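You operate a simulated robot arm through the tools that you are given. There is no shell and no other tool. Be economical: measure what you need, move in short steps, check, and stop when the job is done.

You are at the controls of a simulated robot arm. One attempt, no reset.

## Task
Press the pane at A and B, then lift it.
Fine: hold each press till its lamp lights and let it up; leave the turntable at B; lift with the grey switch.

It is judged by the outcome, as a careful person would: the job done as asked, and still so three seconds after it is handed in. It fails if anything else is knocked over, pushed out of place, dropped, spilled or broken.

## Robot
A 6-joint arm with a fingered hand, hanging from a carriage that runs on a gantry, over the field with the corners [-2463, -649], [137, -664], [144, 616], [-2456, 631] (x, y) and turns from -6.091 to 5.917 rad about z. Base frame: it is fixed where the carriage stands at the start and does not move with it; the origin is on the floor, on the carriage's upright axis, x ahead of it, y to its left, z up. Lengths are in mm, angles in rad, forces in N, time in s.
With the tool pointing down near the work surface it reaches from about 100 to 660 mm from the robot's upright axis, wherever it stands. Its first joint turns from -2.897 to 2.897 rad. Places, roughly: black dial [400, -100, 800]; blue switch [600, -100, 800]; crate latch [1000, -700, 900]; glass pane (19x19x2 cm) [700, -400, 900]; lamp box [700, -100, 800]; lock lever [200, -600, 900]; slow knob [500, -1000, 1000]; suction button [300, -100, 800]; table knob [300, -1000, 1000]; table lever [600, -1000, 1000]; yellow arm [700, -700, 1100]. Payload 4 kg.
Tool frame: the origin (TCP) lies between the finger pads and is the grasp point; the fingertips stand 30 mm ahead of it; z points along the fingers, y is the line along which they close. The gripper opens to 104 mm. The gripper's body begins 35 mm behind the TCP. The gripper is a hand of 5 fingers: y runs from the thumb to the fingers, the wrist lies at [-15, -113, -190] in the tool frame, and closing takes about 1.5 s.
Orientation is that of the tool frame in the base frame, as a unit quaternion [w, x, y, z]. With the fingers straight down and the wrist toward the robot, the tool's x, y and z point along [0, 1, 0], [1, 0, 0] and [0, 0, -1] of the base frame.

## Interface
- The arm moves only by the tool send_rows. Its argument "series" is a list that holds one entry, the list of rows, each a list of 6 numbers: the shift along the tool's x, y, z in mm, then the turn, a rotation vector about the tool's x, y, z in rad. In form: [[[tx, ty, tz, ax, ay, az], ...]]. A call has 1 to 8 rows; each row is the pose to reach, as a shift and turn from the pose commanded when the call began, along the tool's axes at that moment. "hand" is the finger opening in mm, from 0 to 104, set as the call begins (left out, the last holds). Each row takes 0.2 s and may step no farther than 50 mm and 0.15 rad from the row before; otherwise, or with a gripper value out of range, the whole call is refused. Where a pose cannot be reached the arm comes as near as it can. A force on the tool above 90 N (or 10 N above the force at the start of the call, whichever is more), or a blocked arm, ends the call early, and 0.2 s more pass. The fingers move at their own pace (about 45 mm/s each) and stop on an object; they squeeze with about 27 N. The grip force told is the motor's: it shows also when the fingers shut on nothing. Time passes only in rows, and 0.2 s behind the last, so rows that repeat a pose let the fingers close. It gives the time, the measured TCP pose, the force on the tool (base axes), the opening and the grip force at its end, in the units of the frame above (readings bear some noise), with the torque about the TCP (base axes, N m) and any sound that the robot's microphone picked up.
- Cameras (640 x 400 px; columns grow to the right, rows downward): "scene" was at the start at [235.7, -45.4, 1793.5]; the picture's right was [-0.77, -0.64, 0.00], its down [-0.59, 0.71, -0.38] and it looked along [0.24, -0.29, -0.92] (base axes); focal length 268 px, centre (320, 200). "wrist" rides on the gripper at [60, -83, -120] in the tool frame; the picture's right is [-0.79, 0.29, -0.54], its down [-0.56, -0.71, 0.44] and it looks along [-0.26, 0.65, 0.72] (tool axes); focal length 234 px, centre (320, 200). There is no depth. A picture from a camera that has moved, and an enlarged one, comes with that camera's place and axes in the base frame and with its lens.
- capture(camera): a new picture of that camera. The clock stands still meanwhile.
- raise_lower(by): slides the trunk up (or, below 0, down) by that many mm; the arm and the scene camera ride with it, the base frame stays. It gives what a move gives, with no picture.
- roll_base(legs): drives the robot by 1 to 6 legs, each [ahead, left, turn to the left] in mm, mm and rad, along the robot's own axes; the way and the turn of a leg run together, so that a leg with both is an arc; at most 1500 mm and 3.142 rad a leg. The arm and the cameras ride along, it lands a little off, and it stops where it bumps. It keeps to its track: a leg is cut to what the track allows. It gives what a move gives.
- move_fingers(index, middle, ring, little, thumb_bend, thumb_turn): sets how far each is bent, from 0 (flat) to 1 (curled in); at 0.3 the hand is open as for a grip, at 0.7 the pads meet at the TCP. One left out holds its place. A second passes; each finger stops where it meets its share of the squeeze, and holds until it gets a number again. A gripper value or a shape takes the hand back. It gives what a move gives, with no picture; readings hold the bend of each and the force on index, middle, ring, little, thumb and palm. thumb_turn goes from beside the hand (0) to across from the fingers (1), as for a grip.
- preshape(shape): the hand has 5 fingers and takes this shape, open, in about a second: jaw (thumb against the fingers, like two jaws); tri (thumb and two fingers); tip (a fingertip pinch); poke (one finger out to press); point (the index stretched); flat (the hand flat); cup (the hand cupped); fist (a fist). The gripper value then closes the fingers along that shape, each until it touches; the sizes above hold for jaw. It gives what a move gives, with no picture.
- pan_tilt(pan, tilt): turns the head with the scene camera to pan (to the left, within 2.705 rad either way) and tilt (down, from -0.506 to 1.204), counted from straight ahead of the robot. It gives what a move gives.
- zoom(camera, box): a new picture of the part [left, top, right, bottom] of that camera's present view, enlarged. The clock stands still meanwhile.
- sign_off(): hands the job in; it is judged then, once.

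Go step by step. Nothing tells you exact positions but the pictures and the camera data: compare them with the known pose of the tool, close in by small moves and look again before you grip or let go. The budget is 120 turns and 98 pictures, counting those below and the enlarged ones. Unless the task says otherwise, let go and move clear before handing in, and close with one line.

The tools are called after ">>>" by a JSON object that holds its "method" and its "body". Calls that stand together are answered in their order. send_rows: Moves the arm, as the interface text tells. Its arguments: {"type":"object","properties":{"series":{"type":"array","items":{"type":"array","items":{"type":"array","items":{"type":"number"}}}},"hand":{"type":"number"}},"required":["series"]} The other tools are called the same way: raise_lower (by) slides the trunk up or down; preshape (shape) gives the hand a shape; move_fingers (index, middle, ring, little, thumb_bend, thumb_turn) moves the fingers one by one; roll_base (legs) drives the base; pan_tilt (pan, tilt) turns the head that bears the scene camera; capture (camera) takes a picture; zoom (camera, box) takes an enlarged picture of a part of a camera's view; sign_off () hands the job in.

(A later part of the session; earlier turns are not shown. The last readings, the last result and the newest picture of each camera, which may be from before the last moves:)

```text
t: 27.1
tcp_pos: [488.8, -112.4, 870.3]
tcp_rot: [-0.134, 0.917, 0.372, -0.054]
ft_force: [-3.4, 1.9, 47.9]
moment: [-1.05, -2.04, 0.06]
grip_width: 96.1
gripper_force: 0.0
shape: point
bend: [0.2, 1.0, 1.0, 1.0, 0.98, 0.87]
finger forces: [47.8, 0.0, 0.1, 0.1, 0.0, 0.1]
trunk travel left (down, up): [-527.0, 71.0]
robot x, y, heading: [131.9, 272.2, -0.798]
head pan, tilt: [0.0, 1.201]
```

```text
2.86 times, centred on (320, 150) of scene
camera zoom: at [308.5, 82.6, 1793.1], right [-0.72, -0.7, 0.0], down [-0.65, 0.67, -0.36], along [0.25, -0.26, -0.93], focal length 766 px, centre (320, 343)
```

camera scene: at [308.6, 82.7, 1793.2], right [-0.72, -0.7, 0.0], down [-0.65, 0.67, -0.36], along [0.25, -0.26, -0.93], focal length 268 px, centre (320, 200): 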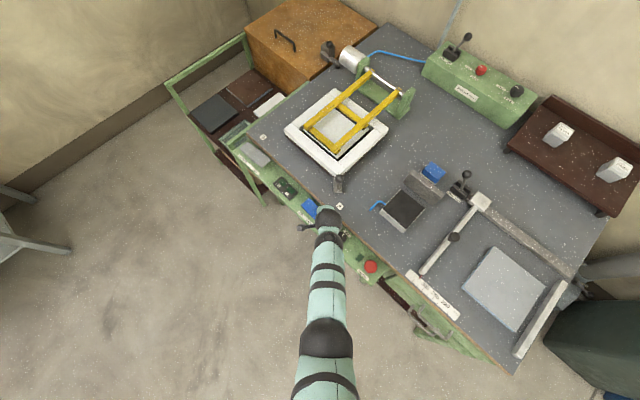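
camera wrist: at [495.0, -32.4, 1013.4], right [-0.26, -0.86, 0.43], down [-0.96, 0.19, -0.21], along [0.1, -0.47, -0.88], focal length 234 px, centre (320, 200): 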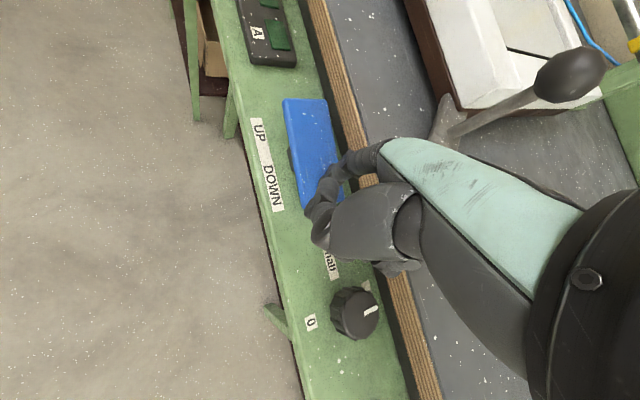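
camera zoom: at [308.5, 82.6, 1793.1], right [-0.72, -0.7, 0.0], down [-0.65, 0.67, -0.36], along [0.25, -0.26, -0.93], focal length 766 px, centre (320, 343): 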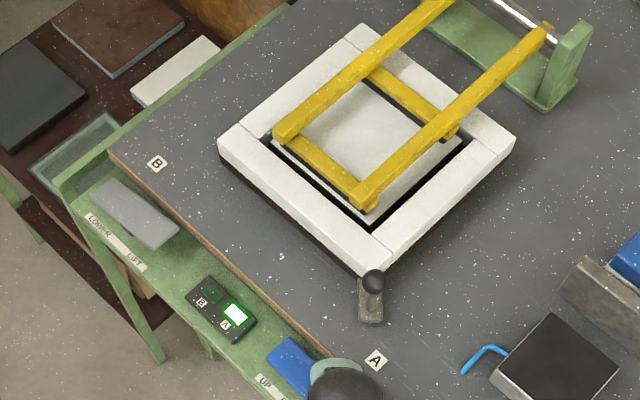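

Lamp A is lit. I let the switch up by lifting the finger and see whether the arm rises.

>>> {"method": "send_rows", "body": {"series": [[[0, -10, -32, 0, 0, 0], [0, -20, -64, 0, 0, 0], [0, -20, -64, 0, 0, 0], [0, -20, -64, 0, 0, 0], [0, -20, -64, 0, 0, 0]]]}}

>>> {"method": "capture", "body": {"camera": "scene"}}

```text
t: 28.3
tcp_pos: [481.7, -109.0, 932.5]
tcp_rot: [-0.138, 0.916, 0.372, -0.057]
ft_force: [0.5, 1.3, -0.6]
moment: [0.0, 0.03, 0.04]
grip_width: 96.1
gripper_force: 0.1
shape: point
bend: [0.2, 1.0, 1.0, 1.0, 0.98, 0.87]
finger forces: [0.0, 0.0, 0.0, 0.1, 0.0, 0.0]
trunk travel left (down, up): [-527.0, 71.0]
robot x, y, heading: [132.8, 268.4, -0.802]
head pan, tilt: [0.0, 1.201]
```

```text
57 pictures are left
camera scene: at [307.8, 83.4, 1792.4], right [-0.72, -0.7, 0.0], down [-0.65, 0.67, -0.36], along [0.25, -0.26, -0.93], focal length 268 px, centre (320, 200)
```

scene: 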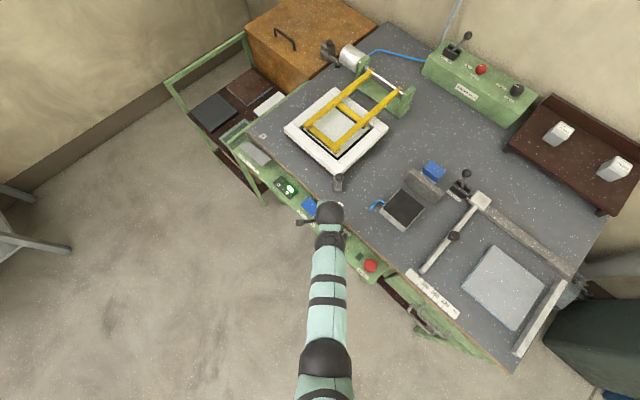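

The arm stays down until UP is pressed. I move the finger over the UP end.

>>> {"method": "send_rows", "body": {"series": [[[25, 16, -5, 0, 0, 0], [51, 32, -10, 0, 0, 0], [51, 38, 9, 0, 0, 0], [51, 44, 28, 0, 0, 0]]]}}

>>> {"method": "zoom", "body": {"camera": "wrist", "box": [200, 0, 400, 250]}}

```text
t: 29.3
tcp_pos: [541.5, -95.5, 895.3]
tcp_rot: [-0.138, 0.917, 0.371, -0.056]
ft_force: [-0.7, -0.1, 0.1]
moment: [-0.02, 0.02, 0.01]
grip_width: 96.1
gripper_force: 0.0
shape: point
bend: [0.2, 1.0, 1.0, 1.0, 0.98, 0.87]
finger forces: [0.0, 0.1, 0.1, 0.0, 0.0, 0.0]
trunk travel left (down, up): [-527.0, 71.0]
robot x, y, heading: [129.2, 265.3, -0.794]
head pan, tilt: [0.0, 1.201]
```

```text
1.60 times, centred on (300, 125) of wrist
camera zoom: at [554.0, -21.4, 1034.6], right [-0.26, -0.86, 0.43], down [-0.96, 0.19, -0.21], along [0.1, -0.47, -0.88], focal length 375 px, centre (352, 320)
```

zoom: 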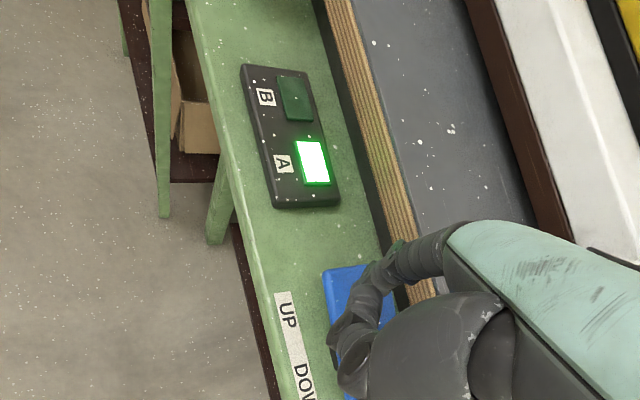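

>>> {"method": "send_rows", "body": {"series": [[[0, 2.4, 7.6, 0, 0, 0], [0, 4.8, 15.3, 0, 0, 0]]]}}

```text
t: 29.9
tcp_pos: [542.9, -95.5, 877.6]
tcp_rot: [-0.138, 0.917, 0.371, -0.056]
ft_force: [-0.2, 0.1, 2.5]
moment: [-0.04, -0.13, 0.02]
grip_width: 0.2
gripper_force: 0.1
shape: point
bend: [0.2, 1.0, 1.0, 1.0, 0.98, 0.87]
finger forces: [1.6, 0.0, 0.0, 0.0, 0.0, 0.0]
trunk travel left (down, up): [-527.0, 71.0]
robot x, y, heading: [127.9, 268.7, -0.803]
head pan, tilt: [0.0, 1.201]
```

>>> {"method": "send_rows", "body": {"series": [[[0, 1.8, 5.7, 0, 0, 0], [0, 3.3, 10.5, 0, 0, 0], [0, 3.3, 10.5, 0, 0, 0]]]}}

>>> {"method": "capture", "body": {"camera": "scene"}}

```text
t: 30.7
tcp_pos: [546.8, -98.7, 871.5]
tcp_rot: [-0.135, 0.917, 0.371, -0.054]
ft_force: [-2.3, 3.1, 34.9]
moment: [-1.04, -1.35, 0.03]
grip_width: 96.1
gripper_force: 0.0
shape: point
bend: [0.2, 1.0, 1.0, 1.0, 0.98, 0.87]
finger forces: [32.8, 0.0, 0.0, 0.0, 0.1, 0.0]
trunk travel left (down, up): [-527.0, 71.0]
robot x, y, heading: [131.1, 271.5, -0.802]
head pan, tilt: [0.0, 1.201]
```

```text
55 pictures are left
camera scene: at [308.3, 83.0, 1793.3], right [-0.72, -0.7, 0.0], down [-0.65, 0.67, -0.36], along [0.25, -0.26, -0.93], focal length 268 px, centre (320, 200)
```

scene: 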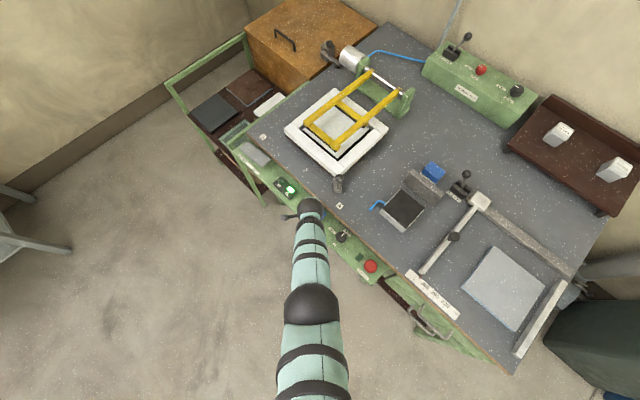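

>>> {"method": "send_rows", "body": {"series": [[[0, 0.5, 1.5, 0, 0, 0], [0, 0.5, 1.5, 0, 0, 0], [0, 0.5, 1.5, 0, 0, 0]]]}}

>>> {"method": "capture", "body": {"camera": "scene"}}

```text
t: 31.5
tcp_pos: [549.2, -101.3, 869.6]
tcp_rot: [-0.134, 0.917, 0.372, -0.054]
ft_force: [-2.5, 3.9, 47.1]
moment: [-1.41, -1.85, 0.09]
grip_width: 96.1
gripper_force: 0.1
shape: point
bend: [0.2, 1.0, 1.0, 1.0, 0.98, 0.87]
finger forces: [46.4, 0.1, 0.0, 0.0, 0.0, 0.0]
trunk travel left (down, up): [-527.0, 71.0]
robot x, y, heading: [129.8, 269.3, -0.802]
head pan, tilt: [0.0, 1.201]
```

```text
54 pictures are left
camera scene: at [308.7, 82.7, 1793.2], right [-0.72, -0.7, 0.0], down [-0.65, 0.67, -0.36], along [0.25, -0.26, -0.93], focal length 268 px, centre (320, 200)
```

scene: 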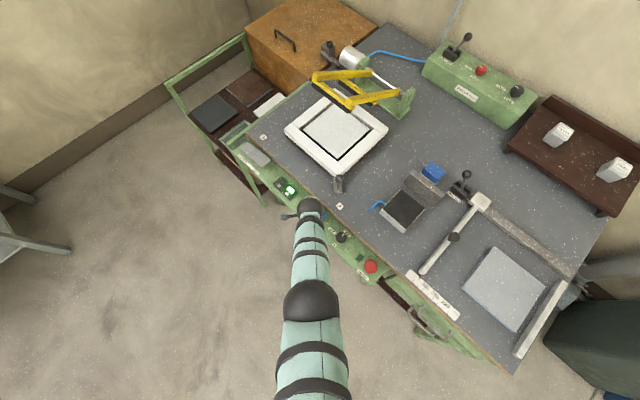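

The arm is rising. I release the finger and lift clear, then check it is fully up.

>>> {"method": "send_rows", "body": {"series": [[[0, -10, -32, 0, 0, 0], [0, -22, -72, 0, 0, 0], [0, -34, -110, 0, 0, 0], [0, -46, -148, 0, 0, 0], [0, -58, -186, 0, 0, 0], [0, -68, -220, 0, 0, 0]]]}}

>>> {"method": "preshape", "body": {"shape": "tri"}}

>>> {"method": "capture", "body": {"camera": "scene"}}

```text
t: 32.9
tcp_pos: [543.3, -94.8, 1095.1]
tcp_rot: [-0.137, 0.913, 0.379, -0.06]
ft_force: [-3.4, -0.1, -1.4]
moment: [-0.01, -0.26, -0.07]
grip_width: 0.2
gripper_force: 0.1
shape: point
bend: [0.2, 1.0, 1.0, 1.0, 0.98, 0.87]
finger forces: [0.0, 0.0, 0.1, 0.1, 0.0, 0.0]
trunk travel left (down, up): [-527.0, 71.0]
robot x, y, heading: [133.5, 271.0, -0.798]
head pan, tilt: [0.0, 1.201]
```

```text
t: 33.8
tcp_pos: [544.8, -95.2, 1095.6]
tcp_rot: [-0.135, 0.913, 0.381, -0.061]
ft_force: [0.1, 0.4, 0.7]
moment: [-0.01, 0.01, 0.0]
grip_width: 104.0
gripper_force: 0.0
shape: tri
bend: [0.3, 0.3, 0.99, 0.99, 0.3, 0.97]
finger forces: [0.0, 0.0, 0.0, 0.0, 0.0, 0.0]
trunk travel left (down, up): [-527.0, 71.0]
robot x, y, heading: [131.5, 270.1, -0.798]
head pan, tilt: [0.0, 1.201]
```

```text
53 pictures are left
camera scene: at [307.8, 83.4, 1792.4], right [-0.72, -0.7, 0.0], down [-0.65, 0.67, -0.36], along [0.25, -0.26, -0.93], focal length 268 px, centre (320, 200)
```

scene: 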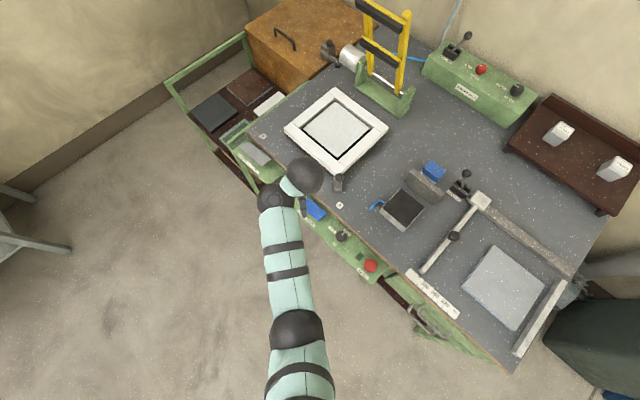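

>>> {"method": "roll_base", "body": {"legs": [[0, 0, 0.85], [-16, -420, 0]]}}

>>> {"method": "pan_tilt", "body": {"pan": -0.1, "tilt": 1.0}}

>>> {"method": "capture", "body": {"camera": "scene"}}

>>> {"method": "capture", "body": {"camera": "wrist"}}

```text
t: 38.6
tcp_pos: [672.6, -89.4, 1095.2]
tcp_rot: [-0.104, 0.689, 0.709, -0.107]
ft_force: [0.1, 0.6, -0.3]
moment: [0.01, 0.0, -0.01]
grip_width: 103.5
gripper_force: 0.0
shape: tri
bend: [0.3, 0.3, 0.99, 0.99, 0.3, 0.97]
finger forces: [0.1, 0.1, 0.0, 0.0, 0.0, 0.0]
trunk travel left (down, up): [-527.0, 71.0]
robot x, y, heading: [122.3, -149.4, 0.026]
head pan, tilt: [0.0, 1.201]
```

```text
t: 39.3
tcp_pos: [673.4, -88.1, 1094.7]
tcp_rot: [-0.105, 0.689, 0.709, -0.108]
ft_force: [-0.5, 0.2, -0.1]
moment: [0.01, 0.0, -0.02]
grip_width: 103.6
gripper_force: 0.1
shape: tri
bend: [0.3, 0.3, 0.99, 0.99, 0.3, 0.97]
finger forces: [0.1, 0.1, 0.0, 0.0, 0.1, 0.0]
trunk travel left (down, up): [-527.0, 71.0]
robot x, y, heading: [129.4, -148.0, 0.029]
head pan, tilt: [-0.099, 1.0]
```

```text
52 pictures are left
camera scene: at [396.0, -148.3, 1805.0], right [-0.07, -1.0, 0.0], down [-0.84, 0.06, -0.54], along [0.54, -0.04, -0.84], focal length 268 px, centre (320, 200)
```

scene: 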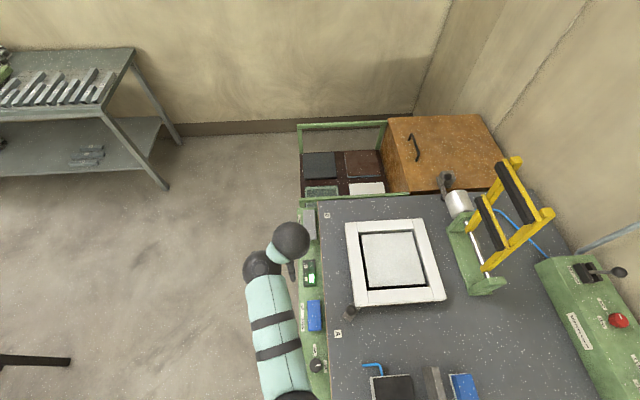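

```text
51 pictures are left
camera wrist: at [627.7, -29.4, 1234.6], right [0.46, -0.78, 0.43], down [-0.79, -0.58, -0.21], along [0.41, -0.25, -0.88], focal length 234 px, centre (320, 200)
```

wrist: 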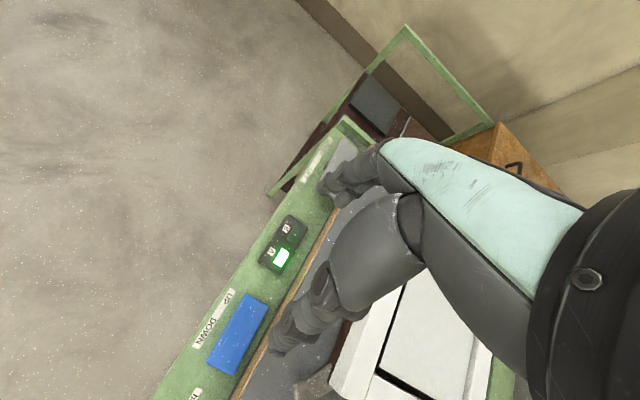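

Yellow arm is up. I take the turntable ball handle to be near [541, -251, 962]; I bring the hand above it, yawed and tilted for following the arc to B.

>>> {"method": "send_rows", "body": {"series": [[[-32, -25, 12, 0, -0.025, -0.08], [-64, -50, 24, 0, -0.05, -0.16], [-95, -75, 36, 0, -0.074, -0.24], [-127, -100, 48, 0, -0.099, -0.32], [-159, -125, 60, 0, -0.124, -0.401]]]}}

>>> {"method": "send_rows", "body": {"series": [[[0, 0, 0, -0.14, 0, 0], [0, 0, 0, -0.28, 0, 0], [0, 0, 0, -0.42, 0, 0], [0, 0, 0, -0.56, 0, 0], [0, 0, 0, -0.7, 0, 0]]]}}

>>> {"method": "capture", "body": {"camera": "scene"}}

>>> {"method": "capture", "body": {"camera": "wrist"}}

```text
t: 40.2
tcp_pos: [593.3, -192.4, 1082.5]
tcp_rot: [-0.088, 0.605, 0.782, -0.117]
ft_force: [19.2, -2.2, -29.0]
moment: [-1.18, 0.95, -0.79]
grip_width: 104.0
gripper_force: 0.0
shape: tri
bend: [0.3, 0.3, 0.99, 0.99, 0.3, 0.97]
finger forces: [0.0, 0.0, 0.0, 0.1, 0.0, 0.1]
trunk travel left (down, up): [-527.0, 71.0]
robot x, y, heading: [127.5, -145.3, 0.029]
head pan, tilt: [-0.099, 1.0]
stopped in row 4: the force on the tool passed its limit at 204 N (the readings are from after the stop); the commanded pose is now the measured one
```

```text
t: 40.5
tcp_pos: [591.8, -197.1, 1083.8]
tcp_rot: [-0.081, 0.629, 0.766, -0.105]
ft_force: [3.1, -3.7, -11.1]
moment: [0.0, -0.41, 0.11]
grip_width: 103.8
gripper_force: 0.1
shape: tri
bend: [0.3, 0.3, 0.99, 0.99, 0.3, 0.97]
finger forces: [0.0, 0.0, 0.0, 0.0, 0.0, 0.1]
out of reach, approached as far as the arm can: row 1
trunk travel left (down, up): [-527.0, 71.0]
robot x, y, heading: [129.1, -147.8, 0.026]
head pan, tilt: [-0.099, 1.0]
stopped in row 1: the force on the tool passed its limit at 309 N (the readings are from after the stop); the commanded pose is now the measured one
```

```text
50 pictures are left
camera scene: at [396.1, -148.2, 1805.0], right [-0.07, -1.0, 0.0], down [-0.84, 0.06, -0.54], along [0.54, -0.04, -0.84], focal length 268 px, centre (320, 200)
```

scene: 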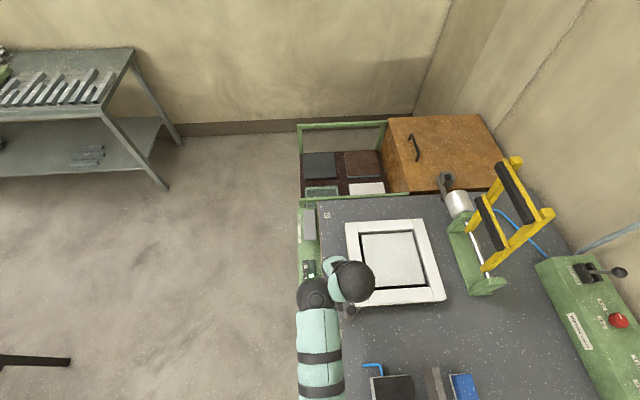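

```text
49 pictures are left
camera wrist: at [532.0, -146.4, 1222.2], right [0.57, -0.69, 0.45], down [-0.67, -0.71, -0.23], along [0.48, -0.17, -0.86], focal length 234 px, centre (320, 200)
```

wrist: 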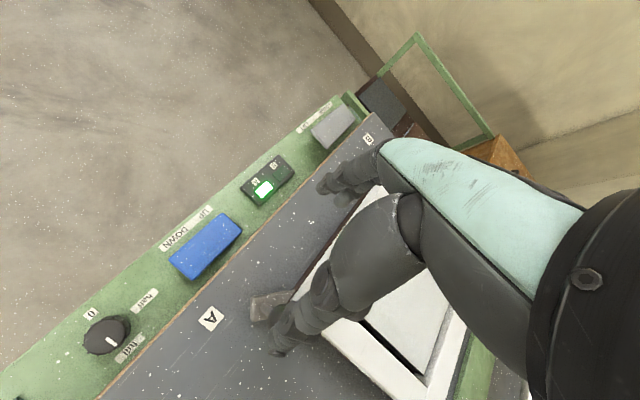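

The tool met a jolt with no finger contact, likely an arm joint limit. I back off with a small outward, upward move and see.

>>> {"method": "send_rows", "body": {"series": [[[0, 10, -8, 0, 0, 0], [0, 20, -16, 0, 0, 0], [0, 30, -24, 0, 0, 0], [0, 40, -32, 0, 0, 0]]]}}

>>> {"method": "zoom", "body": {"camera": "scene", "box": [270, 180, 470, 400]}}

```text
t: 41.5
tcp_pos: [639.2, -188.4, 1105.6]
tcp_rot: [-0.081, 0.628, 0.767, -0.104]
ft_force: [-0.6, 0.1, -0.3]
moment: [0.01, 0.0, 0.04]
grip_width: 103.9
gripper_force: 0.1
shape: tri
bend: [0.3, 0.3, 0.99, 0.99, 0.3, 0.97]
finger forces: [0.0, 0.0, 0.1, 0.0, 0.0, 0.1]
trunk travel left (down, up): [-527.0, 71.0]
robot x, y, heading: [124.4, -147.1, 0.028]
head pan, tilt: [-0.099, 1.0]
```

```text
1.82 times, centred on (370, 290) of scene
camera zoom: at [396.0, -148.2, 1804.9], right [-0.07, -1.0, 0.0], down [-0.84, 0.06, -0.54], along [0.54, -0.04, -0.84], focal length 488 px, centre (229, 36)
```

zoom: 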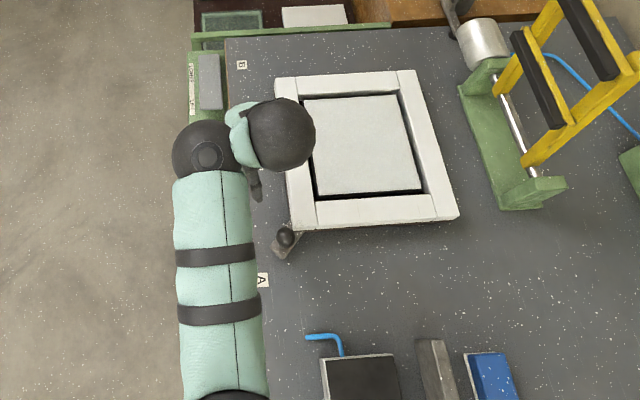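

>>> {"method": "send_rows", "body": {"series": [[[0, 0, 0, -0.1, 0, 0], [0, 0, 0, -0.2, 0, 0], [0, 0, 0, -0.3, 0, 0], [0, 0, 0, -0.4, 0, 0]]]}}

>>> {"method": "roll_base", "body": {"legs": [[-95, -61, 0]]}}

>>> {"method": "zoom", "body": {"camera": "scene", "box": [220, 120, 480, 360]}}

>>> {"method": "capture", "body": {"camera": "wrist"}}

```text
t: 42.0
tcp_pos: [624.3, -189.6, 1133.5]
tcp_rot: [-0.034, 0.636, 0.769, -0.053]
ft_force: [17.8, 2.0, -32.3]
moment: [-1.98, -0.37, -1.12]
grip_width: 103.9
gripper_force: 0.1
shape: tri
bend: [0.3, 0.3, 0.99, 0.99, 0.3, 0.97]
finger forces: [0.1, 0.0, 0.1, 0.0, 0.0, 0.0]
out of reach, approached as far as the arm can: row 1, 2
trunk travel left (down, up): [-527.0, 71.0]
robot x, y, heading: [128.1, -147.3, 0.03]
head pan, tilt: [-0.099, 1.0]
stopped in row 2: the force on the tool passed its limit at 103 N (the readings are from after the stop); the commanded pose is now the measured one
```

```text
t: 43.2
tcp_pos: [534.1, -251.8, 1132.2]
tcp_rot: [-0.033, 0.636, 0.769, -0.053]
ft_force: [24.6, 2.7, -55.7]
moment: [-3.21, -1.6, -1.48]
grip_width: 103.9
gripper_force: 0.1
shape: tri
bend: [0.3, 0.3, 0.99, 0.99, 0.3, 0.97]
finger forces: [0.1, 0.0, 0.0, 0.1, 0.0, 0.0]
trunk travel left (down, up): [-527.0, 71.0]
robot x, y, heading: [38.9, -209.5, 0.022]
head pan, tilt: [-0.099, 1.0]
```

```text
1.67 times, centred on (350, 240) of scene
camera zoom: at [305.6, -211.5, 1805.0], right [-0.07, -1.0, 0.0], down [-0.84, 0.06, -0.54], along [0.54, -0.04, -0.84], focal length 447 px, centre (270, 133)
```

zoom: 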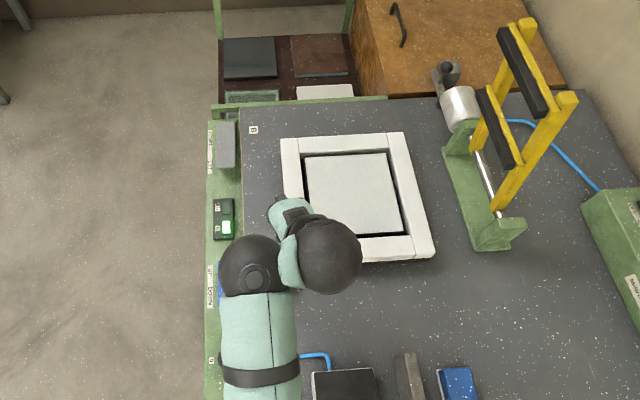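

```text
46 pictures are left
camera wrist: at [455.9, -203.0, 1261.4], right [0.5, -0.7, 0.52], down [-0.63, -0.7, -0.34], along [0.59, -0.16, -0.79], focal length 234 px, centre (320, 200)
```

wrist: 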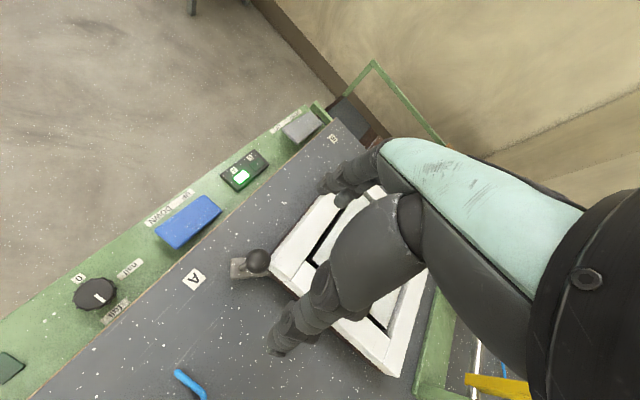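

A steady load with no finger contact suggests the hand is pressing against its own forearm when yawed left. I yaw back right.

>>> {"method": "send_rows", "body": {"series": [[[0, 0, 0, 0, 0, 0.1], [0, 0, 0, 0, 0, 0.2], [0, 0, 0, 0, 0, 0.3], [0, 0, 0, 0, 0, 0.35]]]}}

```text
t: 44.2
tcp_pos: [553.0, -252.7, 1144.1]
tcp_rot: [-0.033, 0.749, 0.661, -0.044]
ft_force: [-1.1, 4.9, -1.1]
moment: [-0.38, -0.13, 0.01]
grip_width: 103.7
gripper_force: 0.0
shape: tri
bend: [0.3, 0.3, 0.99, 0.99, 0.3, 0.97]
finger forces: [0.0, 0.1, 0.0, 0.1, 0.0, 0.0]
out of reach, approached as far as the arm can: row 2, 3, 4
trunk travel left (down, up): [-527.0, 71.0]
robot x, y, heading: [37.1, -207.7, 0.023]
head pan, tilt: [-0.099, 1.0]
```

>>> {"method": "send_rows", "body": {"series": [[[0, 0, 20, 0, 0, 0], [0, 0, 40, 0, 0, 0], [0, 0, 60, 0, 0, 0], [0, 0, 80, 0, 0, 0]]]}}

```text
t: 45.2
tcp_pos: [541.5, -252.8, 1062.3]
tcp_rot: [-0.025, 0.734, 0.676, -0.055]
ft_force: [-0.1, -0.2, -1.1]
moment: [-0.04, 0.01, -0.01]
grip_width: 104.1
gripper_force: 0.1
shape: tri
bend: [0.3, 0.3, 0.99, 0.99, 0.3, 0.97]
finger forces: [0.0, 0.1, 0.0, 0.0, 0.0, 0.0]
out of reach, approached as far as the arm can: row 1, 2
trunk travel left (down, up): [-527.0, 71.0]
robot x, y, heading: [41.1, -212.9, 0.029]
head pan, tilt: [-0.099, 1.0]
```

>>> {"method": "capture", "body": {"camera": "wrist"}}

```text
45 pictures are left
camera wrist: at [477.4, -181.6, 1187.7], right [0.29, -0.79, 0.54], down [-0.79, -0.51, -0.33], along [0.54, -0.34, -0.77], focal length 234 px, centre (320, 200)
```

wrist: 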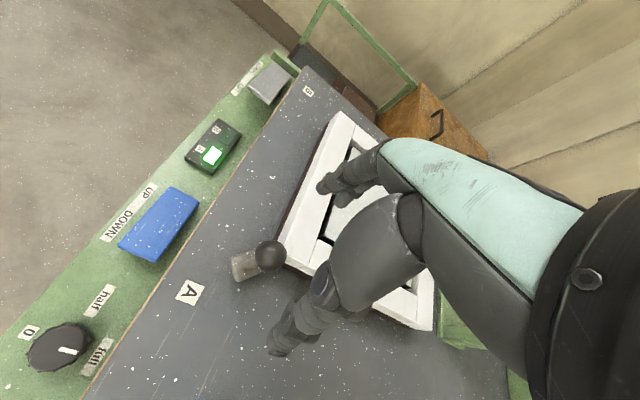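

The ball is at [545, -251, 962], frame top about z 920, so fingertips at about 937 clear it. I lower around the ball.

>>> {"method": "send_rows", "body": {"series": [[[2, 4, 24, 0, 0, 0], [4, 7, 47, 0, 0, 0], [5.5, 11, 70, 0, 0, 0], [6.9, 14.2, 92.5, 0, 0, 0]]]}}

>>> {"method": "capture", "body": {"camera": "wrist"}}

```text
t: 46.2
tcp_pos: [543.7, -250.3, 969.5]
tcp_rot: [-0.024, 0.735, 0.675, -0.056]
ft_force: [0.0, 0.0, -0.2]
moment: [0.01, 0.04, -0.02]
grip_width: 103.7
gripper_force: 0.1
shape: tri
bend: [0.3, 0.3, 0.99, 0.99, 0.3, 0.97]
finger forces: [0.1, 0.0, 0.1, 0.1, 0.1, 0.0]
trunk travel left (down, up): [-527.0, 71.0]
robot x, y, heading: [40.3, -208.9, 0.027]
head pan, tilt: [-0.099, 1.0]
```

```text
44 pictures are left
camera wrist: at [480.5, -178.1, 1095.8], right [0.29, -0.79, 0.54], down [-0.79, -0.51, -0.33], along [0.54, -0.34, -0.77], focal length 234 px, centre (320, 200)
```

wrist: 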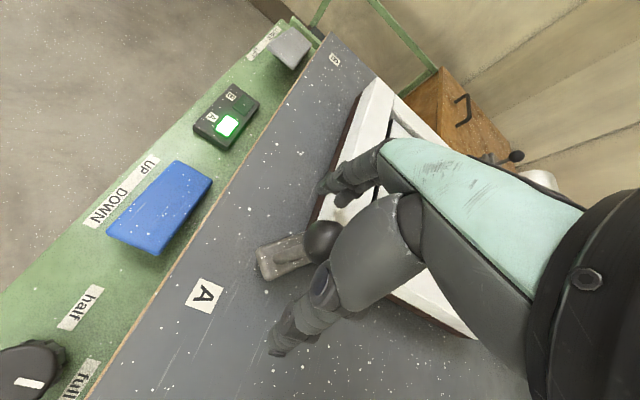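

>>> {"method": "send_rows", "body": {"series": [[[0, 0, 0, 0, 0, 0], [0, 0, 0, 0, 0, 0], [0, 0, 0, 0, 0, 0], [0, 0, 0, 0, 0, 0], [0, 0, 0, 0, 0, 0], [0, 0, 0, 0, 0, 0], [0, 0, 0, 0, 0, 0]]], "hand": 0}}

>>> {"method": "zoom", "body": {"camera": "wrist", "box": [220, 130, 420, 370]}}

```text
t: 47.9
tcp_pos: [542.2, -251.1, 968.7]
tcp_rot: [-0.027, 0.734, 0.676, -0.057]
ft_force: [1.4, -0.7, -7.8]
moment: [0.04, -0.29, 0.04]
grip_width: 9.6
gripper_force: 26.7
shape: tri
bend: [0.72, 0.7, 1.0, 1.0, 0.76, 1.0]
finger forces: [14.7, 9.7, 0.0, 0.0, 22.8, 0.0]
trunk travel left (down, up): [-527.0, 71.0]
robot x, y, heading: [36.7, -208.8, 0.023]
head pan, tilt: [-0.099, 1.0]
```

```text
1.67 times, centred on (320, 250) of wrist
camera zoom: at [479.4, -178.1, 1094.9], right [0.29, -0.79, 0.54], down [-0.79, -0.51, -0.32], along [0.53, -0.34, -0.77], focal length 390 px, centre (320, 117)
```

zoom: 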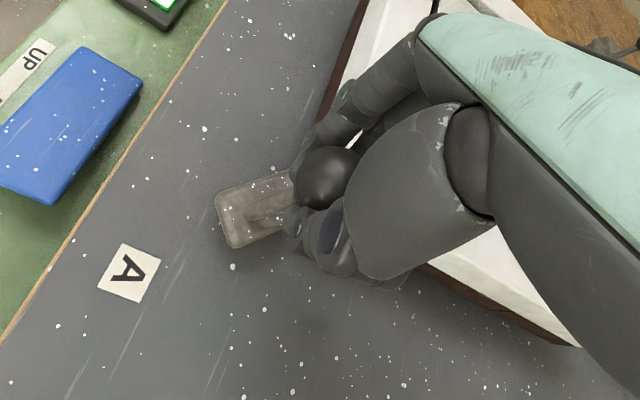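

The hand is caged around the post under the ball. I start swinging it along the arc with a small test.

>>> {"method": "send_rows", "body": {"series": [[[7.6, 7, -1.1, 0, 0, 0], [15.2, 14, -2.3, 0, 0, 0], [22, 21.5, -3.5, 0, 0, 0], [28.4, 29.3, -4.6, 0, 0, 0]]]}}

>>> {"method": "capture", "body": {"camera": "scene"}}

```text
t: 48.9
tcp_pos: [574.9, -223.8, 968.5]
tcp_rot: [-0.025, 0.733, 0.677, -0.056]
ft_force: [-0.4, 0.7, -8.2]
moment: [0.08, -0.14, -0.1]
grip_width: 10.4
gripper_force: 26.7
shape: tri
bend: [0.72, 0.7, 1.0, 1.0, 0.77, 1.0]
finger forces: [15.4, 12.7, 0.0, 0.0, 21.9, 0.0]
trunk travel left (down, up): [-527.0, 71.0]
robot x, y, heading: [39.2, -211.3, 0.024]
head pan, tilt: [-0.099, 1.0]
```

```text
42 pictures are left
camera scene: at [305.3, -211.4, 1804.8], right [-0.07, -1.0, 0.0], down [-0.84, 0.06, -0.54], along [0.54, -0.04, -0.84], focal length 268 px, centre (320, 200)
```

scene: 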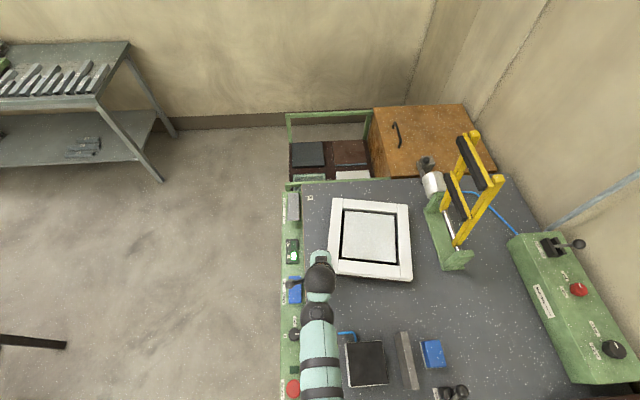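

>>> {"method": "roll_base", "body": {"legs": [[40.5, 19, 0], [43.3, 13, 0]]}}

```text
t: 50.2
tcp_pos: [657.2, -190.4, 969.4]
tcp_rot: [-0.025, 0.733, 0.677, -0.056]
ft_force: [-0.9, 0.6, -10.6]
moment: [0.0, -0.29, -0.2]
grip_width: 10.1
gripper_force: 27.2
shape: tri
bend: [0.72, 0.7, 1.0, 1.0, 0.78, 0.95]
finger forces: [16.9, 18.2, 0.0, 0.0, 26.0, 0.0]
trunk travel left (down, up): [-527.0, 71.0]
robot x, y, heading: [116.6, -176.9, 0.029]
head pan, tilt: [-0.099, 1.0]
```

The turntable follows easily. I continue: a little more with the base, then with the arm.

>>> {"method": "roll_base", "body": {"legs": [[18, 3, 0]]}}

>>> {"method": "send_rows", "body": {"series": [[[3.8, 22.6, -2.7, 0, 0, 0], [5.2, 44.4, -5.2, 0, 0, 0], [4.4, 67.4, -7.8, 0, 0, 0], [1.7, 89.6, -10.1, 0, 0, 0], [-3.1, 110.9, -12.3, 0, 0, 0]]]}}

>>> {"method": "capture", "body": {"camera": "scene"}}

```text
t: 51.0
tcp_pos: [675.5, -185.6, 967.7]
tcp_rot: [-0.026, 0.733, 0.677, -0.057]
ft_force: [-0.7, 1.8, -7.7]
moment: [-0.06, -0.28, -0.16]
grip_width: 10.3
gripper_force: 26.4
shape: tri
bend: [0.72, 0.7, 1.0, 1.0, 0.78, 0.95]
finger forces: [15.4, 13.0, 0.0, 0.1, 25.4, 0.1]
trunk travel left (down, up): [-527.0, 71.0]
robot x, y, heading: [139.7, -174.5, 0.025]
head pan, tilt: [-0.099, 1.0]
```

```text
t: 52.2
tcp_pos: [786.0, -199.1, 966.4]
tcp_rot: [-0.026, 0.733, 0.677, -0.057]
ft_force: [1.2, 4.9, -5.0]
moment: [-0.16, -0.39, -0.33]
grip_width: 9.8
gripper_force: 26.5
shape: tri
bend: [0.72, 0.7, 1.0, 1.0, 0.8, 0.91]
finger forces: [17.0, 17.5, 0.0, 0.0, 30.7, 0.0]
trunk travel left (down, up): [-527.0, 71.0]
robot x, y, heading: [138.2, -172.6, 0.025]
head pan, tilt: [-0.099, 1.0]
```

```text
41 pictures are left
camera scene: at [406.0, -173.1, 1804.7], right [-0.07, -1.0, 0.0], down [-0.84, 0.06, -0.54], along [0.54, -0.04, -0.84], focal length 268 px, centre (320, 200)
```

scene: 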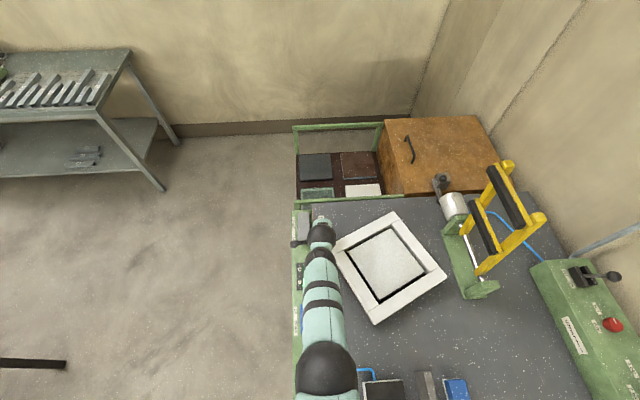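

>>> {"method": "send_rows", "body": {"series": [[[-2.3, 8, -0.8, -0.06, 0, 0], [-4.7, 15.9, -1.6, -0.12, 0, 0], [-7.8, 23.4, -2.2, -0.18, 0, 0], [-11, 30.8, -2.9, -0.24, 0, 0]]]}}

```text
t: 53.2
tcp_pos: [813.2, -211.3, 964.6]
tcp_rot: [0.061, 0.732, 0.678, 0.023]
ft_force: [-1.0, 2.8, -16.1]
moment: [0.09, 0.27, -0.25]
grip_width: 9.9
gripper_force: 26.4
shape: tri
bend: [0.72, 0.7, 1.0, 1.0, 0.81, 0.91]
finger forces: [15.3, 17.8, 0.0, 0.1, 25.9, 0.1]
trunk travel left (down, up): [-527.0, 71.0]
robot x, y, heading: [138.0, -171.6, 0.027]
head pan, tilt: [-0.099, 1.0]
```

>>> {"method": "send_rows", "body": {"series": [[[-3.7, 9.3, 1.3, -0.06, 0, 0], [-8, 18.5, 2.6, -0.12, 0, 0], [-12, 26, 3.7, -0.18, 0, 0], [-16.3, 33.1, 4.8, -0.22, 0, 0]]]}}

>>> {"method": "zoom", "body": {"camera": "scene", "box": [270, 170, 470, 350]}}

```text
t: 54.2
tcp_pos: [827.3, -220.0, 967.4]
tcp_rot: [0.132, 0.72, 0.675, 0.095]
ft_force: [13.1, 23.9, -54.3]
moment: [0.27, 0.34, -0.05]
grip_width: 8.8
gripper_force: 27.4
shape: tri
bend: [0.73, 0.7, 1.0, 1.0, 0.78, 0.9]
finger forces: [18.0, 13.6, 0.0, 0.0, 43.2, 0.1]
out of reach, approached as far as the arm can: row 3, 4
trunk travel left (down, up): [-527.0, 71.0]
robot x, y, heading: [137.8, -172.6, 0.033]
head pan, tilt: [-0.099, 1.0]
```

```text
2.22 times, centred on (370, 260) of scene
camera zoom: at [405.3, -171.2, 1803.8], right [-0.07, -1.0, 0.0], down [-0.84, 0.06, -0.54], along [0.54, -0.04, -0.84], focal length 596 px, centre (209, 67)
```

zoom: 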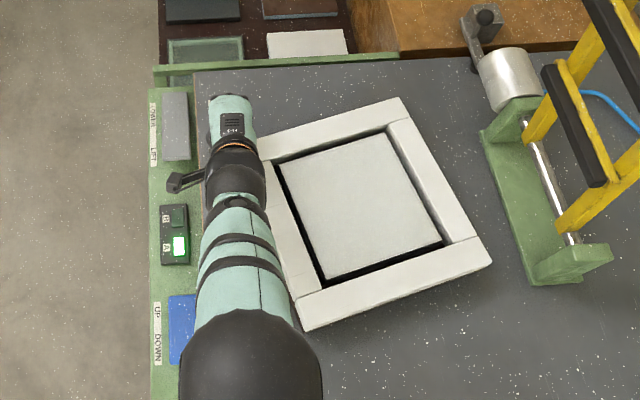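

The arm is at its reach limit with about 15–20° to go. I let go of the handle, lift, and will finish by pushing from behind with the outstretched index finger.

>>> {"method": "send_rows", "body": {"series": [[[0, 0, 0, 0, 0, 0], [0, 0, 0, 0, 0, 0], [0, 0, 0, 0, 0, 0], [0, 0, 0, 0, 0, 0], [0, 0, 0, 0, 0, 0], [0, 0, 0, 0, 0, 0]]], "hand": 104}}

>>> {"method": "send_rows", "body": {"series": [[[0, -8, -30, 0, 0, 0], [0, -16, -60, 0, 0, 0], [0, -24, -90, 0, 0, 0], [0, -50, -110, 0, 0, 0], [0, -80, -120, 0, 0, 0]]]}}

>>> {"method": "preshape", "body": {"shape": "point"}}

>>> {"method": "zoom", "body": {"camera": "scene", "box": [270, 170, 470, 350]}}

>>> {"method": "capture", "body": {"camera": "wrist"}}

```text
t: 55.6
tcp_pos: [835.7, -231.3, 977.7]
tcp_rot: [0.142, 0.72, 0.672, 0.099]
ft_force: [-0.4, 0.2, 0.1]
moment: [-0.01, 0.01, -0.02]
grip_width: 103.7
gripper_force: 0.0
shape: tri
bend: [0.3, 0.3, 0.99, 0.99, 0.3, 0.97]
finger forces: [0.1, 0.1, 0.0, 0.1, 0.1, 0.0]
trunk travel left (down, up): [-527.0, 71.0]
robot x, y, heading: [135.4, -173.2, 0.029]
head pan, tilt: [-0.099, 1.0]
```

```text
t: 56.8
tcp_pos: [720.4, -215.1, 1062.3]
tcp_rot: [0.143, 0.72, 0.672, 0.099]
ft_force: [0.4, -0.4, 0.5]
moment: [-0.01, 0.04, 0.03]
grip_width: 103.7
gripper_force: 0.1
shape: tri
bend: [0.3, 0.3, 0.99, 0.99, 0.3, 0.97]
finger forces: [0.0, 0.0, 0.1, 0.1, 0.1, 0.0]
out of reach, approached as far as the arm can: row 1
trunk travel left (down, up): [-527.0, 71.0]
robot x, y, heading: [135.0, -173.8, 0.024]
head pan, tilt: [-0.099, 1.0]
```

```text
t: 57.7
tcp_pos: [721.0, -216.6, 1062.4]
tcp_rot: [0.142, 0.721, 0.671, 0.099]
ft_force: [0.5, -0.6, 0.5]
moment: [-0.01, 0.03, -0.01]
grip_width: 0.0
gripper_force: 0.1
shape: point
bend: [0.2, 1.0, 1.0, 1.0, 0.98, 0.87]
finger forces: [0.0, 0.0, 0.0, 0.0, 0.1, 0.1]
trunk travel left (down, up): [-527.0, 71.0]
robot x, y, heading: [138.2, -171.8, 0.027]
head pan, tilt: [-0.099, 1.0]
```

```text
2.22 times, centred on (370, 260) of scene
camera zoom: at [406.1, -173.5, 1805.0], right [-0.07, -1.0, 0.0], down [-0.84, 0.06, -0.54], along [0.54, -0.04, -0.84], focal length 596 px, centre (209, 67)
```

zoom: 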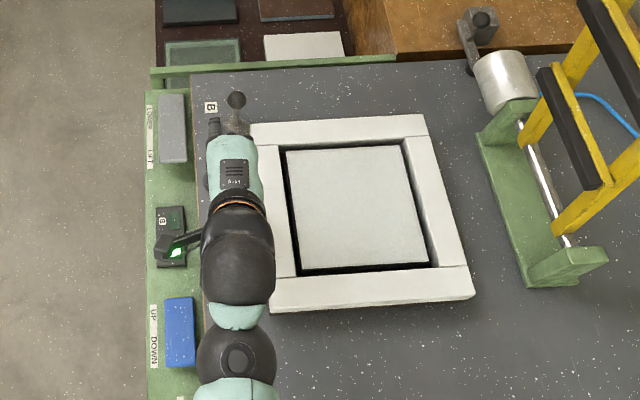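

```text
38 pictures are left
camera wrist: at [608.4, -141.9, 1145.5], right [0.03, -0.76, 0.65], down [-0.56, -0.55, -0.62], along [0.83, -0.35, -0.44], focal length 234 px, centre (320, 200)
```

wrist: 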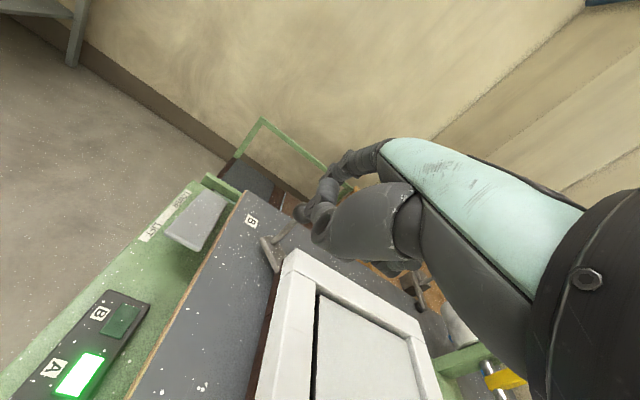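

Letting go, the turntable has settled squarely at B (a detent; the handle points at the B mark). Now back to the blue switch for the second press.

>>> {"method": "roll_base", "body": {"legs": [[0, 440, 0], [0, 0, -0.825]]}}

>>> {"method": "pan_tilt", "body": {"pan": 0.0, "tilt": 1.2}}

```text
t: 62.6
tcp_pos: [485.6, -195.9, 1063.0]
tcp_rot: [0.17, 0.932, 0.319, 0.033]
ft_force: [-0.5, 0.0, 0.6]
moment: [0.02, -0.01, 0.02]
grip_width: 0.0
gripper_force: 0.0
shape: point
bend: [0.2, 1.0, 1.0, 1.0, 0.98, 0.87]
finger forces: [0.1, 0.0, 0.0, 0.0, 0.1, 0.1]
trunk travel left (down, up): [-527.0, 71.0]
robot x, y, heading: [129.4, 266.1, -0.812]
head pan, tilt: [-0.099, 1.0]
```

```text
t: 63.3
tcp_pos: [487.4, -194.6, 1062.9]
tcp_rot: [0.17, 0.932, 0.319, 0.033]
ft_force: [0.1, 0.0, -0.1]
moment: [-0.02, 0.01, 0.03]
grip_width: 0.0
gripper_force: 0.0
shape: point
bend: [0.2, 1.0, 1.0, 1.0, 0.98, 0.87]
finger forces: [0.1, 0.1, 0.1, 0.1, 0.0, 0.1]
trunk travel left (down, up): [-527.0, 71.0]
robot x, y, heading: [129.0, 265.6, -0.811]
head pan, tilt: [0.0, 1.201]
```

>>> {"method": "send_rows", "body": {"series": [[[9.3, -18.7, 16.5, 0.107, 0.008, -0.02], [18.5, -37.3, 32.9, 0.214, 0.016, -0.04], [27.8, -56, 49.4, 0.321, 0.025, -0.06], [37, -74.7, 65.8, 0.429, 0.033, -0.08], [46.3, -93.3, 82.3, 0.536, 0.041, -0.1], [55.6, -112, 98.7, 0.643, 0.049, -0.12]]]}}

>>> {"method": "zoom", "body": {"camera": "wrist", "box": [200, 0, 400, 250]}}

>>> {"method": "capture", "body": {"camera": "scene"}}

```text
t: 64.7
tcp_pos: [482.9, -108.5, 930.2]
tcp_rot: [-0.14, 0.916, 0.372, -0.058]
ft_force: [-0.3, 0.1, 0.2]
moment: [-0.03, 0.0, 0.0]
grip_width: 0.0
gripper_force: 0.0
shape: point
bend: [0.2, 1.0, 1.0, 1.0, 0.98, 0.87]
finger forces: [0.0, 0.0, 0.0, 0.0, 0.0, 0.1]
trunk travel left (down, up): [-527.0, 71.0]
robot x, y, heading: [128.6, 268.1, -0.815]
head pan, tilt: [0.0, 1.201]
```

```text
1.60 times, centred on (300, 125) of wrist
camera zoom: at [496.0, -33.3, 1069.6], right [-0.26, -0.86, 0.43], down [-0.96, 0.19, -0.2], along [0.1, -0.47, -0.88], focal length 375 px, centre (352, 320)
```

zoom: 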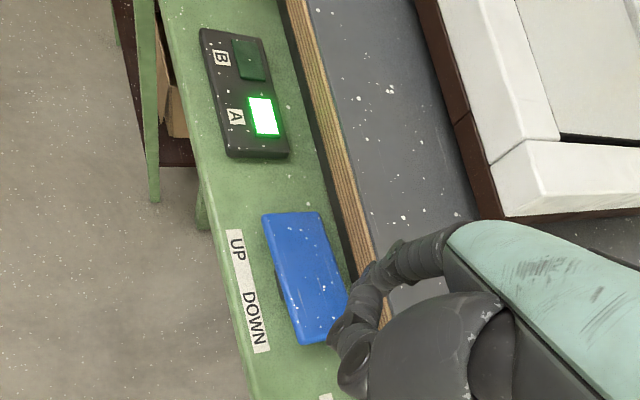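

```text
36 pictures are left
camera scene: at [304.2, 80.9, 1792.4], right [-0.73, -0.69, 0.0], down [-0.64, 0.68, -0.36], along [0.25, -0.26, -0.93], focal length 268 px, centre (320, 200)
```

scene: 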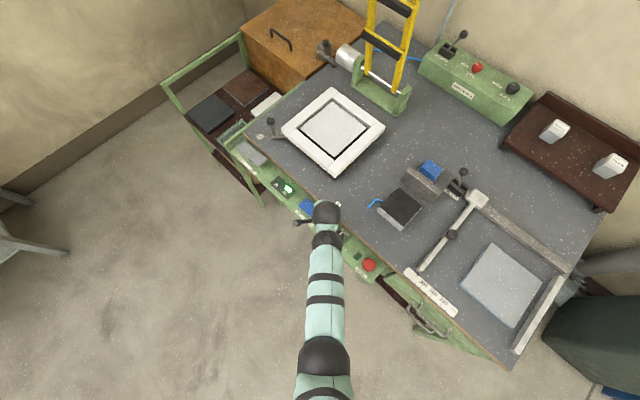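

>>> {"method": "send_rows", "body": {"series": [[[0, 9, 29, 0, 0, 0], [0, 14.8, 47.8, 0, 0, 0], [0, 16.6, 53.5, 0, 0, 0], [0, 18, 58, 0, 0, 0], [0, 19.5, 63, 0, 0, 0], [0, 19.5, 63, 0, 0, 0]]]}}

>>> {"method": "send_rows", "body": {"series": [[[0, 0, 0, 0, 0, 0], [0, 0, 0, 0, 0, 0], [0, 0, 0, 0, 0, 0], [0, 0, 0, 0, 0, 0], [0, 0, 0, 0, 0, 0]]]}}

>>> {"method": "capture", "body": {"camera": "scene"}}

```text
t: 66.1
tcp_pos: [489.8, -115.1, 870.1]
tcp_rot: [-0.131, 0.917, 0.373, -0.055]
ft_force: [0.1, 3.4, 50.4]
moment: [-1.01, -2.17, 0.16]
grip_width: 95.6
gripper_force: 0.0
shape: point
bend: [0.21, 1.0, 1.0, 1.0, 0.98, 0.87]
finger forces: [49.8, 0.1, 0.0, 0.1, 0.0, 0.0]
trunk travel left (down, up): [-527.0, 71.0]
robot x, y, heading: [132.7, 267.5, -0.81]
head pan, tilt: [0.0, 1.201]
```

```text
t: 67.3
tcp_pos: [490.0, -115.2, 869.1]
tcp_rot: [-0.131, 0.917, 0.372, -0.055]
ft_force: [-0.8, 3.6, 50.9]
moment: [-1.06, -2.23, 0.12]
grip_width: 96.1
gripper_force: 0.0
shape: point
bend: [0.21, 1.0, 1.0, 1.0, 0.98, 0.87]
finger forces: [51.1, 0.1, 0.0, 0.0, 0.0, 0.0]
trunk travel left (down, up): [-527.0, 71.0]
robot x, y, heading: [127.8, 264.5, -0.811]
head pan, tilt: [0.0, 1.201]
```

```text
35 pictures are left
camera scene: at [305.2, 80.1, 1793.3], right [-0.73, -0.69, 0.0], down [-0.64, 0.68, -0.37], along [0.25, -0.26, -0.93], focal length 268 px, centre (320, 200)
```

scene: 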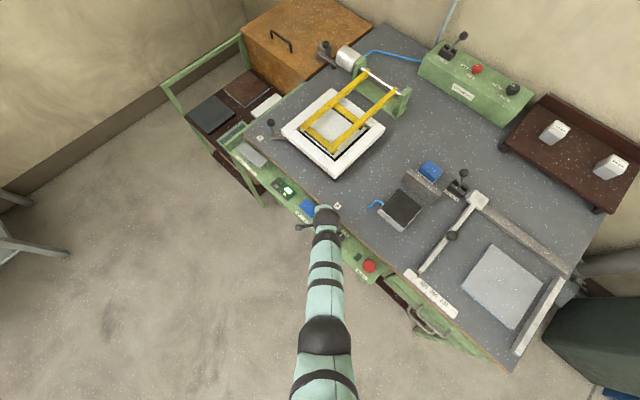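

Arm is down on the pane at B; I hold until lamp B lights.

>>> {"method": "send_rows", "body": {"series": [[[0, 0, 0, 0, 0, 0], [0, 0, 0, 0, 0, 0], [0, 0, 0, 0, 0, 0], [0, 0, 0, 0, 0, 0], [0, 0, 0, 0, 0, 0], [0, 0, 0, 0, 0, 0]]]}}

>>> {"method": "zoom", "body": {"camera": "scene", "box": [240, 80, 400, 220]}}

```text
t: 68.7
tcp_pos: [490.1, -115.5, 870.6]
tcp_rot: [-0.132, 0.917, 0.373, -0.055]
ft_force: [-1.6, 2.0, 51.2]
moment: [-1.08, -2.15, 0.07]
grip_width: 96.2
gripper_force: 0.0
shape: point
bend: [0.21, 1.0, 1.0, 1.0, 0.98, 0.87]
finger forces: [50.7, 0.1, 0.0, 0.1, 0.0, 0.1]
trunk travel left (down, up): [-527.0, 71.0]
robot x, y, heading: [130.2, 269.9, -0.813]
head pan, tilt: [0.0, 1.201]
```

```text
2.86 times, centred on (320, 150) of scene
camera zoom: at [305.1, 80.0, 1793.3], right [-0.73, -0.69, 0.0], down [-0.64, 0.68, -0.36], along [0.25, -0.26, -0.93], focal length 766 px, centre (320, 343)
```

zoom: 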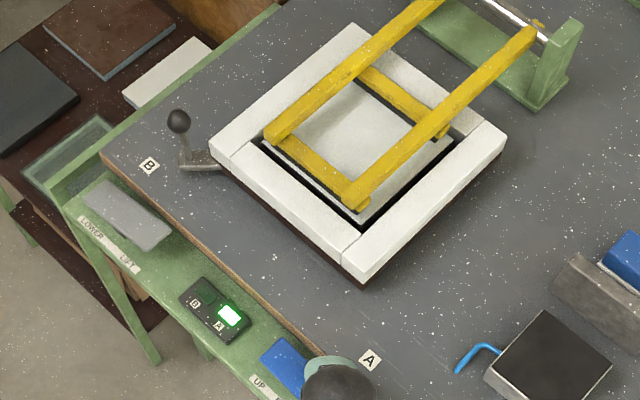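

>>> {"method": "send_rows", "body": {"series": [[[0, 0, 0, 0, 0, 0], [0, 0, 0, 0, 0, 0], [0, 0, 0, 0, 0, 0], [0, 0, 0, 0, 0, 0]]]}}

>>> {"method": "zoom", "body": {"camera": "scene", "box": [240, 80, 400, 220]}}

```text
t: 69.7
tcp_pos: [488.4, -116.1, 869.5]
tcp_rot: [-0.131, 0.917, 0.373, -0.056]
ft_force: [-0.8, 3.0, 50.9]
moment: [-1.11, -2.1, 0.03]
grip_width: 96.2
gripper_force: 0.0
shape: point
bend: [0.21, 1.0, 1.0, 1.0, 0.98, 0.87]
finger forces: [50.4, 0.0, 0.0, 0.1, 0.0, 0.0]
trunk travel left (down, up): [-527.0, 71.0]
robot x, y, heading: [128.8, 267.8, -0.81]
head pan, tilt: [0.0, 1.201]
```

```text
2.86 times, centred on (320, 150) of scene
camera zoom: at [305.1, 80.0, 1793.3], right [-0.73, -0.69, 0.0], down [-0.64, 0.68, -0.36], along [0.25, -0.26, -0.93], focal length 766 px, centre (320, 343)
```

zoom: 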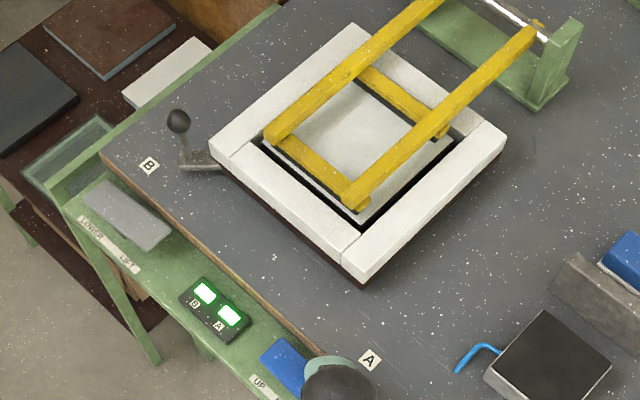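

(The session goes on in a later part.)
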